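You operate a simulated robot arm through the tools that you are given. There is no shell and no other tool. Be economical: measure what you need, move in short steps, check, and stop when the job is done.

You run a simulated robot arm. Do the job below in one go: nothing can be reset, and whatever is moved stays where it is left.

JOB
Put the mesh screen labelled "4 MM" from the steel table on the yellow outline.

The check looks at the end state, three seconds after you hand in, the way a careful person would. Anything else that was tipped, shoved, dropped, spilled or broken makes it a failure.

ROBOT AND FRAMES
A 7-joint arm with a two-finger parallel gripper, fixed in place. Base frame: the origin is at the foot of the arm, x ahead of it, y to its left, z up; the work surface is at about z = 800. Readings come in mm, degrees, newtons and seconds.
With the tool pointing down near the work surface it reaches from about 240 to 680 mm from the base axis. Its first joint turns from -66.0 to 66.0 degrees. Payload 2.4 kg.
The TCP is the grasp point between the finger pads, 30 mm short of the fingertips. In the tool frame z runs along the fingers and y along their closing line. Largest opening 94 mm; finger width 28, thickness 10; the body of the gripper, 50 by 96 mm, starts 55 mm behind the TCP.
Orientation is told as [roll, pitch, yaw] about the base's x, y, z axes, in that order, counted from this pose: with the fingers straight down and closing along the base's y, the tool's x points along the base's -x, its y along +y and its z along -z.

CONTROLS
- The arm moves only by the tool play_rows. Its argument "rows" is a list of rows, each an object (a shift or turn left out is 0, a gripper value left out holds the last) with "turn": the turn, a rotation vector about the base's x, y, z in degrees, a list of three; "xyz": the shift along the base's x, y, z in cm, a list of three; "fingers": the gripper command, from -1 (shut) to 1 (fully open), values between in proportion. In form: [{"turn": [rx, ry, rz], "xyz": [x, y, z], "fingers": fingers}, ...]. A call has 1 to 12 rows; each row shifts and turns the commanded pose from where the row before left it. A row lasts 0.2 s, in which the tool goes at most 50 mm and 8.6 degrees; a call with a longer step from one row to the next is refused whole, and so is a gripper value outside its range. Where a pose cannot be reached the arm comes as near as it can. A force on the tool above 40 N (or 10 N above the force at the start of the call, whichever is more), or a blocked arm, ends the call early, and 0.2 s more pass. Each finger travels about 153 mm/s and halts on what it meets, pressing with about 28 N; the grip force reading is that of the motor and also rises with nothing between the fingers. The clock runs only during rows and for 0.2 s after the last one: add rows that do not move to give the fingers time. It gives the time, the measured TCP pose, the force on the tool (base axes), the opening and the grip force at its end, in the units of the frame above (readings bear some noise).
- Cameras (640 x 400 px; columns grow to the right, rows downward): "scene" is fixed at [32.4, 484.9, 1419.5]; the picture's right is [-0.73, -0.68, 0.00], its down [-0.54, 0.58, -0.61] and it looks along [0.42, -0.45, -0.79] (base axes); focal length 310 px, centre (320, 200). "wrist" rides on the gripper at [-37, 0, -58] in the tool frame; the picture's right is [0.00, -1.00, 0.00], its down [0.97, 0.00, -0.24] and it looks along [0.24, 0.00, 0.97] (tool axes); focal length 218 px, centre (320, 200).
- grab_frame(camera): a new picture of that camera. No time passes.
- point_at(camera, pixels): for up to 12 pixels [column, row] of the newest picture of that camera ("zoom" is the newest enlarged one), the place [x, y, z] in the base frame of the surface seen there, good to about 3 mm. No time passes.
- zoom(camera, box): a new picture of the part [left, top, right, bottom] of that camera's present view, enlarged. No time passes.
- hand_in(): hands the job in; it is judged then, once.

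Go step by step. Measure first, check grasps and placings, and put right what went wrong. The budget is 60 turns and 30 pictures, counting those below and the enlarged ones. Unless the task says otherwise, let go and move clear before handing in, and close with one line.

The tools are called by a JSON object that holds its "op" and its "data". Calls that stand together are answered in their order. play_rows: Moves the arm, as the interface text tells. Its arguments: {"type":"object","properties":{"rows":{"type":"array","items":{"type":"object","properties":{"turn":{"type":"array","items":{"type":"number"}},"xyz":{"type":"array","items":{"type":"number"}},"fingers":{"type":"number"}}}}},"required":["rows"]} The other tools are called the same way: grab_frame (camera) takes a picture; point_at (camera, pixels) gives the place of the surface under pixels of a picture; zoom (camera, box) takes an enlarged picture of a part of a camera's view; hand_in () hands the job in.

At the start:

```text
t: 0.0
tcp_pos: [420.7, 104.3, 1040.3]
tcp_rot: [0.0, 0.1, 0.0]
force: [0.8, -0.1, -0.1]
opening: 94.1
finger_force: 0.0
```

scene: 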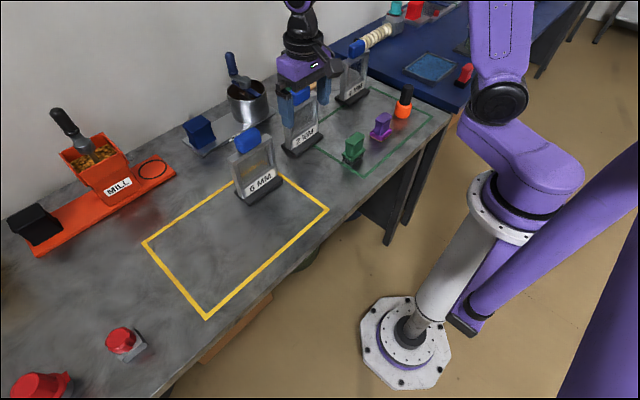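
wrist: 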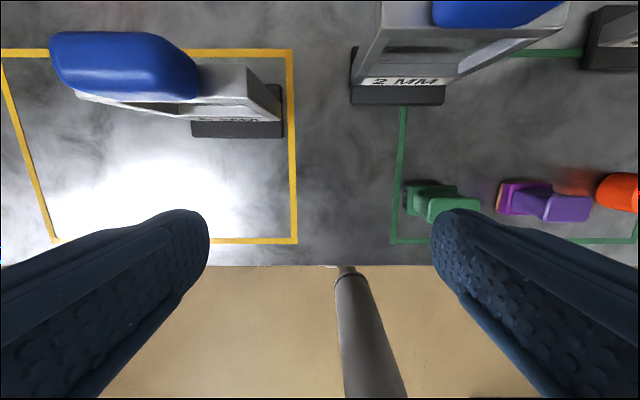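

The scene shows several labelled screens: near (258,165), (300,125) and (352,80). I'll zoom to read their labels.

{"op": "zoom", "data": {"camera": "scene", "box": [210, 20, 450, 220]}}

{"op": "zoom", "data": {"camera": "scene", "box": [330, 0, 480, 110]}}

{"op": "zoom", "data": {"camera": "wrist", "box": [0, 0, 640, 260]}}

```text
2.00 times, centred on (330, 120) of scene
```

zoom: 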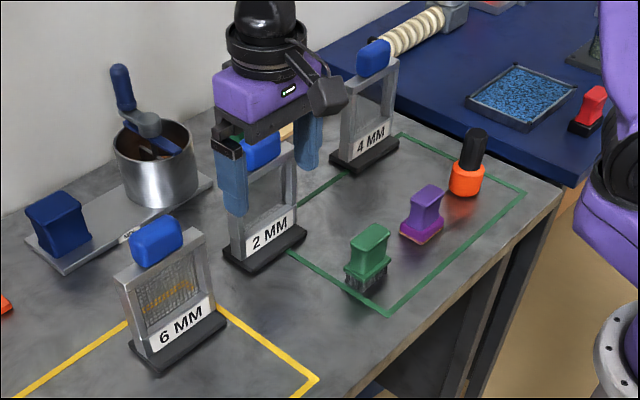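

```text
3.64 times, centred on (405, 55) of scene
```

zoom: 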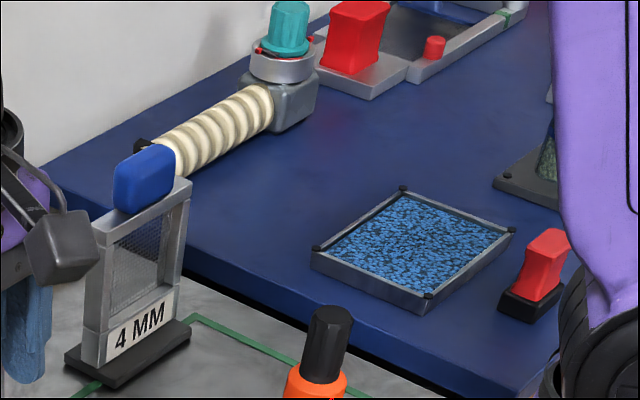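

```text
1.00 times, centred on (320, 130) of wrist
```

zoom: 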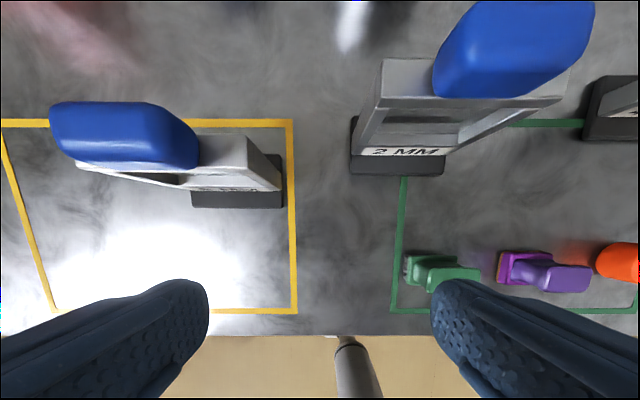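

The "4 MM" screen is at scene (352,80), at the far corner of the green outline. Now I'll measure the screens, handles and yellow outline.

{"op": "grab_frame", "data": {"camera": "scene"}}

{"op": "point_at", "data": {"camera": "scene", "pixels": [[144, 243], [207, 317], [327, 210], [266, 168], [239, 202], [280, 183], [247, 140], [247, 131], [341, 106], [369, 91], [338, 103], [290, 157]]}}

{"op": "zoom", "data": {"camera": "scene", "box": [320, 30, 400, 120]}}

```text
24 pictures are left
```

scene: 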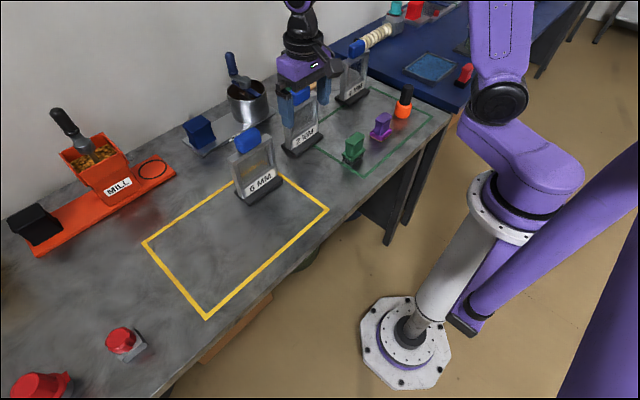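

```text
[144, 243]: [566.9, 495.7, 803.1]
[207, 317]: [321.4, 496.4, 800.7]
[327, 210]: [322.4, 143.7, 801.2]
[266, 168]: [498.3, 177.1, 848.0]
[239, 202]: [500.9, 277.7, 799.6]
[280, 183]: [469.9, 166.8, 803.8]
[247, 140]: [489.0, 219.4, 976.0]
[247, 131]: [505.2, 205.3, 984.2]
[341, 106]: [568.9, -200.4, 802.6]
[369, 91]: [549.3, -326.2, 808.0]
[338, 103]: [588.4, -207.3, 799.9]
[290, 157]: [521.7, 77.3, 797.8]
```

```text
4.44 times, centred on (360, 75) of scene
```

zoom: 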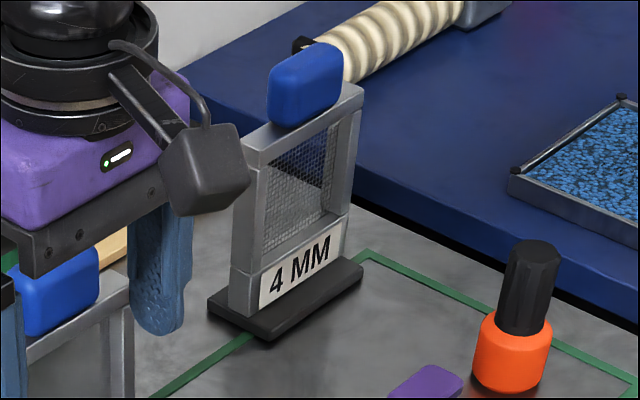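

Next I'll measure the 4 MM screen itself: its handle, frame top, foot, and neighbours.

{"op": "point_at", "data": {"camera": "zoom", "pixels": [[300, 52], [275, 72], [338, 50], [272, 115], [335, 95], [300, 105], [258, 150], [358, 95], [210, 302], [262, 335], [361, 270], [300, 280]]}}

{"op": "zoom", "data": {"camera": "scene", "box": [220, 110, 300, 215]}}

```text
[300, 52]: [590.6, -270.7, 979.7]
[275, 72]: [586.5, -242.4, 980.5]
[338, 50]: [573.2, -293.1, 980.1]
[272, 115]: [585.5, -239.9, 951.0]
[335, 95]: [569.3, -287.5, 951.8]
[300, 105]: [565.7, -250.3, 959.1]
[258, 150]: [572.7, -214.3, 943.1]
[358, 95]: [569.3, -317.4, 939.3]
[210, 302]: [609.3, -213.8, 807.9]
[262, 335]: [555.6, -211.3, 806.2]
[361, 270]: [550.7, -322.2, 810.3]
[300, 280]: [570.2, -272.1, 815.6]
```

```text
3.81 times, centred on (260, 162) of scene
```

zoom: 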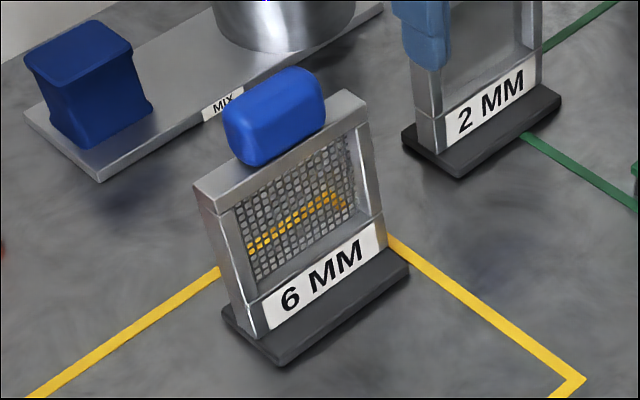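

The 4 MM handle is at about (580, -267), z 945–980, and its length runs along y, rotated about -2.4°. I'll rise, then move above it while yawing to about 87.5° so the fingers close along x.

{"op": "play_rows", "data": {"rows": [{"xyz": [0, 0, 4], "fingers": 1}, {"xyz": [0, 0, 4], "turn": [0, 0, 3]}, {"xyz": [1.6, -3.7, 0], "turn": [0, 0, 8.45]}, {"xyz": [1.6, -3.7, 0], "turn": [0, 0, 8.45]}, {"xyz": [1.6, -3.7, 0], "turn": [0, 0, 8.45]}, {"xyz": [1.6, -3.7, 0], "turn": [0, 0, 8.45]}, {"xyz": [1.6, -3.7, 0], "turn": [0, 0, 8.45]}, {"xyz": [1.6, -3.7, 0], "turn": [0, 0, 8.45]}, {"xyz": [1.6, -3.7, 0], "turn": [0, 0, 8.45]}, {"xyz": [1.6, -3.7, 0], "turn": [0, 0, 8.45]}, {"xyz": [1.6, -3.7, 0], "turn": [0, 0, 8.45]}, {"xyz": [1.6, -3.7, 0], "turn": [0, 0, 8.45]}]}}

{"op": "grab_frame", "data": {"camera": "wrist"}}

{"op": "grab_frame", "data": {"camera": "scene"}}

```text
t: 2.6
tcp_pos: [580.6, -266.6, 1120.3]
tcp_rot: [0.0, 0.1, 87.6]
force: [0.3, -0.3, -0.1]
opening: 94.0
finger_force: 0.0
```

```text
21 pictures are left
```

wrist: 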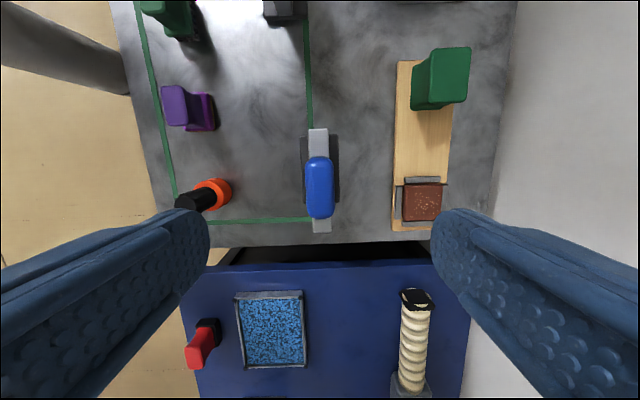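

```text
20 pictures are left
```

scene: 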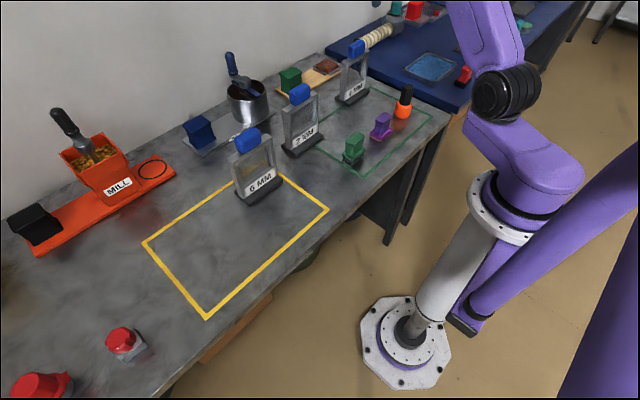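

The reach is fine. In the wrist view the handle spans columns 304–334 and rows 155–218. I'll measure its edges.

{"op": "point_at", "data": {"camera": "wrist", "pixels": [[307, 185], [331, 185], [319, 160], [319, 208], [319, 216], [312, 133], [326, 133], [322, 227], [303, 140], [337, 150], [415, 185], [420, 55]]}}

{"op": "zoom", "data": {"camera": "wrist", "box": [270, 110, 370, 240]}}

```text
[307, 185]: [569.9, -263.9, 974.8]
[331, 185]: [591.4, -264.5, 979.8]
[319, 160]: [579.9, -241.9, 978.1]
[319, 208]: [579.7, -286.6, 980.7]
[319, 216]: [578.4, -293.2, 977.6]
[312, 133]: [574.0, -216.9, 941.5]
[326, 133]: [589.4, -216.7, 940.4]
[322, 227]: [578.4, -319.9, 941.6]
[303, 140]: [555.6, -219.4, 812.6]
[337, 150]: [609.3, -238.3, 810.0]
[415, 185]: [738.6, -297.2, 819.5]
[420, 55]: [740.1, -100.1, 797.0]
```

```text
3.08 times, centred on (320, 175) of wrist
```

zoom: 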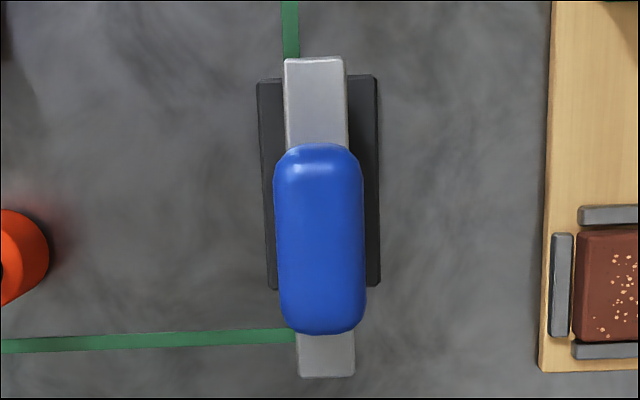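

The handle centre is about (580.5, -267), so we're aligned. I'll descend 16 cm to z 960, straddling the top bar, and close.

{"op": "play_rows", "data": {"rows": [{"xyz": [0, 0, -4]}, {"xyz": [0, 0, -4]}, {"xyz": [0, 0, -4]}, {"xyz": [0, 0, -2]}, {"xyz": [0, 0, -2]}, {}, {"fingers": 0.2}, {"fingers": -0.2}, {"fingers": -1}, {}, {}]}}

{"op": "grab_frame", "data": {"camera": "scene"}}

```text
t: 5.0
tcp_pos: [582.1, -264.7, 960.5]
tcp_rot: [0.0, 0.1, 87.5]
force: [1.4, 0.4, 1.2]
opening: 32.4
finger_force: 27.6
```

```text
18 pictures are left
```

scene: 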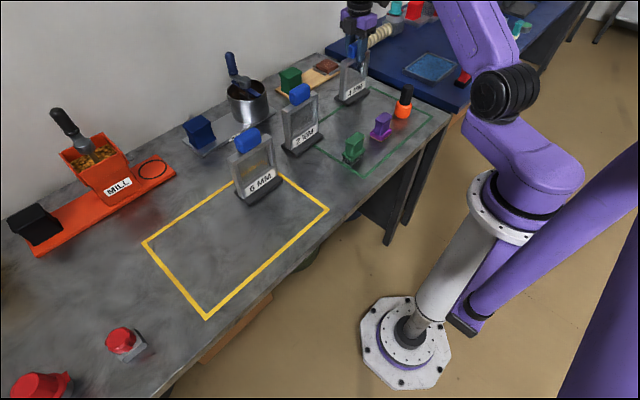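

The handle is gripped, with an opening of 32 mm and 27.6 N. I'll lift it slowly and check.

{"op": "play_rows", "data": {"rows": [{"xyz": [0, 0, 0.5]}, {"xyz": [0, 0, 0.5]}, {"xyz": [0, 0, 1]}, {"xyz": [0, 0, 1]}, {"xyz": [0, 0, 2]}, {"xyz": [0, 0, 2]}, {}]}}

{"op": "zoom", "data": {"camera": "scene", "box": [280, 0, 440, 130]}}

```text
t: 6.6
tcp_pos: [581.2, -264.8, 1030.0]
tcp_rot: [-0.1, 0.0, 87.5]
force: [0.3, -0.6, -3.7]
opening: 32.4
finger_force: 27.6
```

```text
3.08 times, centred on (360, 65) of scene
```

zoom: 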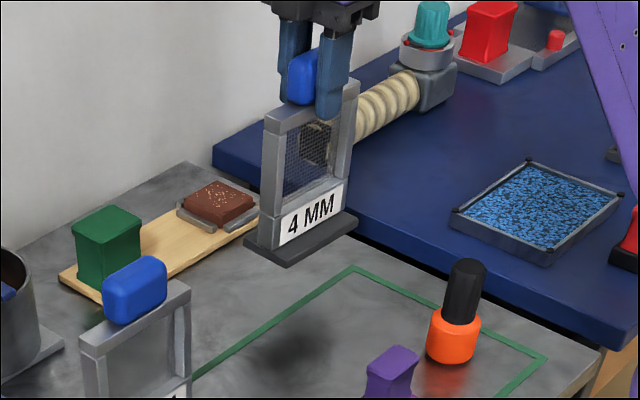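

It lifted cleanly and hangs upright. I'll raise it 12 cm so the foot is at about z 990, then draw back to x ≈ 370.

{"op": "play_rows", "data": {"rows": [{"xyz": [0, 0, 2]}, {"xyz": [0, 0, 3]}, {"xyz": [0, 0, 3]}, {"xyz": [0, 0, 3]}, {"xyz": [-1, 0, 1]}, {"xyz": [-3, 0, 0]}, {"xyz": [-4, 0, 0]}, {"xyz": [-4, 0, 0]}, {"xyz": [-4, 0, 0]}, {"xyz": [-3, 0, 0]}, {"xyz": [-2, 0, 0]}, {}]}}

```text
t: 9.2
tcp_pos: [370.2, -264.8, 1152.3]
tcp_rot: [0.0, -0.1, 87.6]
force: [0.2, -0.3, -3.7]
opening: 32.2
finger_force: 27.7
```

The hold is steady. I'll sweep along +y, clear of the other screens.

{"op": "play_rows", "data": {"rows": [{"xyz": [0, 2, 0]}, {"xyz": [0, 3, 0]}, {"xyz": [0, 4, 0]}, {"xyz": [0, 4, 0]}, {"xyz": [0, 4, 0]}, {"xyz": [0, 4, 0]}, {"xyz": [0, 4, 0]}, {"xyz": [0, 4, 0]}, {"xyz": [0, 4, 0]}, {"xyz": [0, 3, 0]}, {"xyz": [0, 2, 0]}, {}]}}

{"op": "play_rows", "data": {"rows": [{"xyz": [0, 2, 0]}, {"xyz": [0, 3, 0]}, {"xyz": [0, 4, 0]}, {"xyz": [0, 4, 0]}, {"xyz": [0, 4, 0]}, {"xyz": [1, 4, 0]}, {"xyz": [2, 3, 0]}, {"xyz": [2, 2, 0]}, {"xyz": [1, 1, 0]}, {}]}}

{"op": "grab_frame", "data": {"camera": "scene"}}

```text
t: 11.8
tcp_pos: [373.0, 116.8, 1151.4]
tcp_rot: [0.0, 0.1, 87.5]
force: [0.4, -0.7, -3.2]
opening: 32.4
finger_force: 28.2
```

```text
t: 14.0
tcp_pos: [432.8, 385.0, 1150.5]
tcp_rot: [0.0, 0.0, 87.5]
force: [0.2, -0.2, -2.8]
opening: 32.1
finger_force: 28.3
```

```text
16 pictures are left
```

scene: 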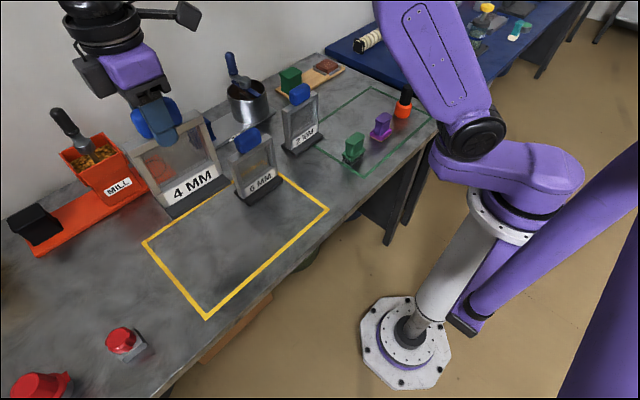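

The screen is upright over the outline at (433, 385). I'll descend to just above the table.

{"op": "play_rows", "data": {"rows": [{"xyz": [0, 0, -2], "turn": [0, 0, 1.2]}, {"xyz": [0, 0, -3], "turn": [0, 0, 1.2]}, {"xyz": [0, 0, -3]}, {"xyz": [0, 0, -3]}, {"xyz": [0, 0, -3]}, {"xyz": [0, 0, -2]}, {"xyz": [0, 0, -1]}, {"xyz": [0, 0, -1]}, {}]}}

{"op": "zoom", "data": {"camera": "scene", "box": [80, 120, 300, 320]}}

```text
t: 16.0
tcp_pos: [431.8, 384.9, 970.7]
tcp_rot: [0.0, 0.0, 89.9]
force: [-0.2, 1.2, -3.4]
opening: 32.3
finger_force: 28.0
```

```text
2.00 times, centred on (190, 220) of scene
```

zoom: 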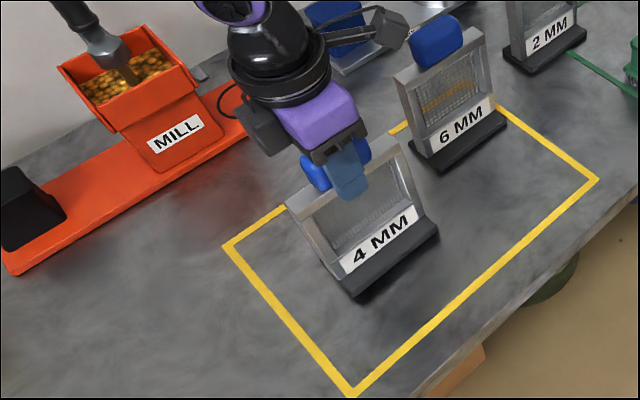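

It is inside the outline, about 1 cm above the table. I'll lower it in small steps until contact.

{"op": "play_rows", "data": {"rows": [{"xyz": [0, 0, -0.4]}, {"xyz": [0, 0, -0.3]}, {"xyz": [0, 0, -0.2]}, {"xyz": [0, 0, -0.1]}, {}]}}

```text
t: 17.2
tcp_pos: [432.1, 385.0, 960.1]
tcp_rot: [0.0, -0.1, 89.8]
force: [-0.8, 0.1, -3.3]
opening: 32.4
finger_force: 28.3
```

The force still shows the full weight (-3.3 N), so it hasn't touched yet. I'll go down a few more millimetres.

{"op": "play_rows", "data": {"rows": [{"xyz": [0, 0, -0.1]}, {"xyz": [0, 0, -0.1]}, {}]}}

```text
t: 18.0
tcp_pos: [431.5, 385.1, 960.0]
tcp_rot: [-0.1, -0.2, 89.9]
force: [-3.9, -3.8, 19.7]
opening: 32.4
finger_force: 28.0
```

Contact is made at +19.7 N. I'll ease up 1.5 mm to unload, then check.

{"op": "play_rows", "data": {"rows": [{"xyz": [0, 0, 0.1]}, {"xyz": [0, 0, 0.05]}, {}]}}

```text
t: 18.8
tcp_pos: [432.1, 385.1, 959.5]
tcp_rot: [0.0, 0.1, 89.9]
force: [-0.2, 1.2, 0.6]
opening: 32.2
finger_force: 28.2
```

The weight is on the table now, so I'll open gently.

{"op": "play_rows", "data": {"rows": [{"fingers": -0.2}, {"fingers": 0}, {"fingers": 0.3}, {"fingers": 0.8}, {"fingers": 1}, {}, {}]}}

{"op": "play_rows", "data": {"rows": [{"xyz": [0, 0, 1]}, {"xyz": [0, 0, 2]}, {"xyz": [0, 0, 3]}, {"xyz": [0, 0, 4]}, {"xyz": [0, 0, 4]}, {"xyz": [0, 0, 4]}, {}]}}

{"op": "grab_frame", "data": {"camera": "scene"}}

{"op": "grab_frame", "data": {"camera": "wrist"}}

```text
t: 20.4
tcp_pos: [432.7, 384.5, 959.7]
tcp_rot: [0.0, 0.0, 89.8]
force: [0.1, 0.1, -0.4]
opening: 93.8
finger_force: 0.0
```

```text
t: 22.0
tcp_pos: [431.8, 384.8, 1142.7]
tcp_rot: [0.0, 0.0, 90.0]
force: [-0.3, -0.9, -0.2]
opening: 93.8
finger_force: 0.1
```

```text
14 pictures are left
```

scene: 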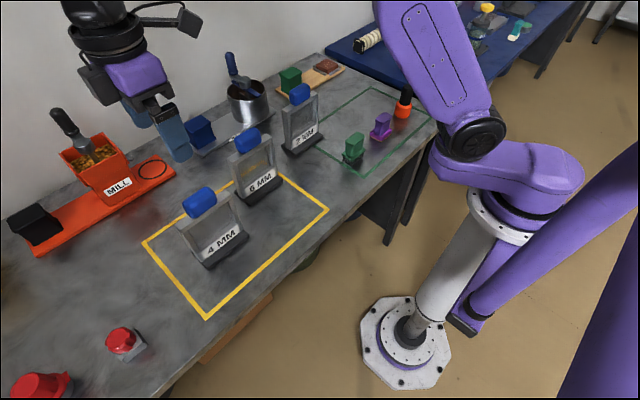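

```text
13 pictures are left
```

wrist: 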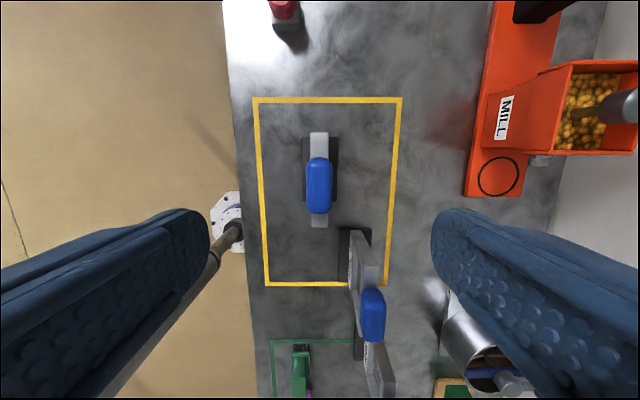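

The 4 MM screen stands upright inside the yellow outline (wrist 318,180). Nothing else has moved and the gripper is clear, so I'll hand in.

{"op": "hand_in", "data": {}}

```text
The job is handed in.
```

The "4 MM" mesh screen is standing upright inside the yellow outline, next to the "6 MM" screen that was already there; nothing else was moved, and the job is handed in.
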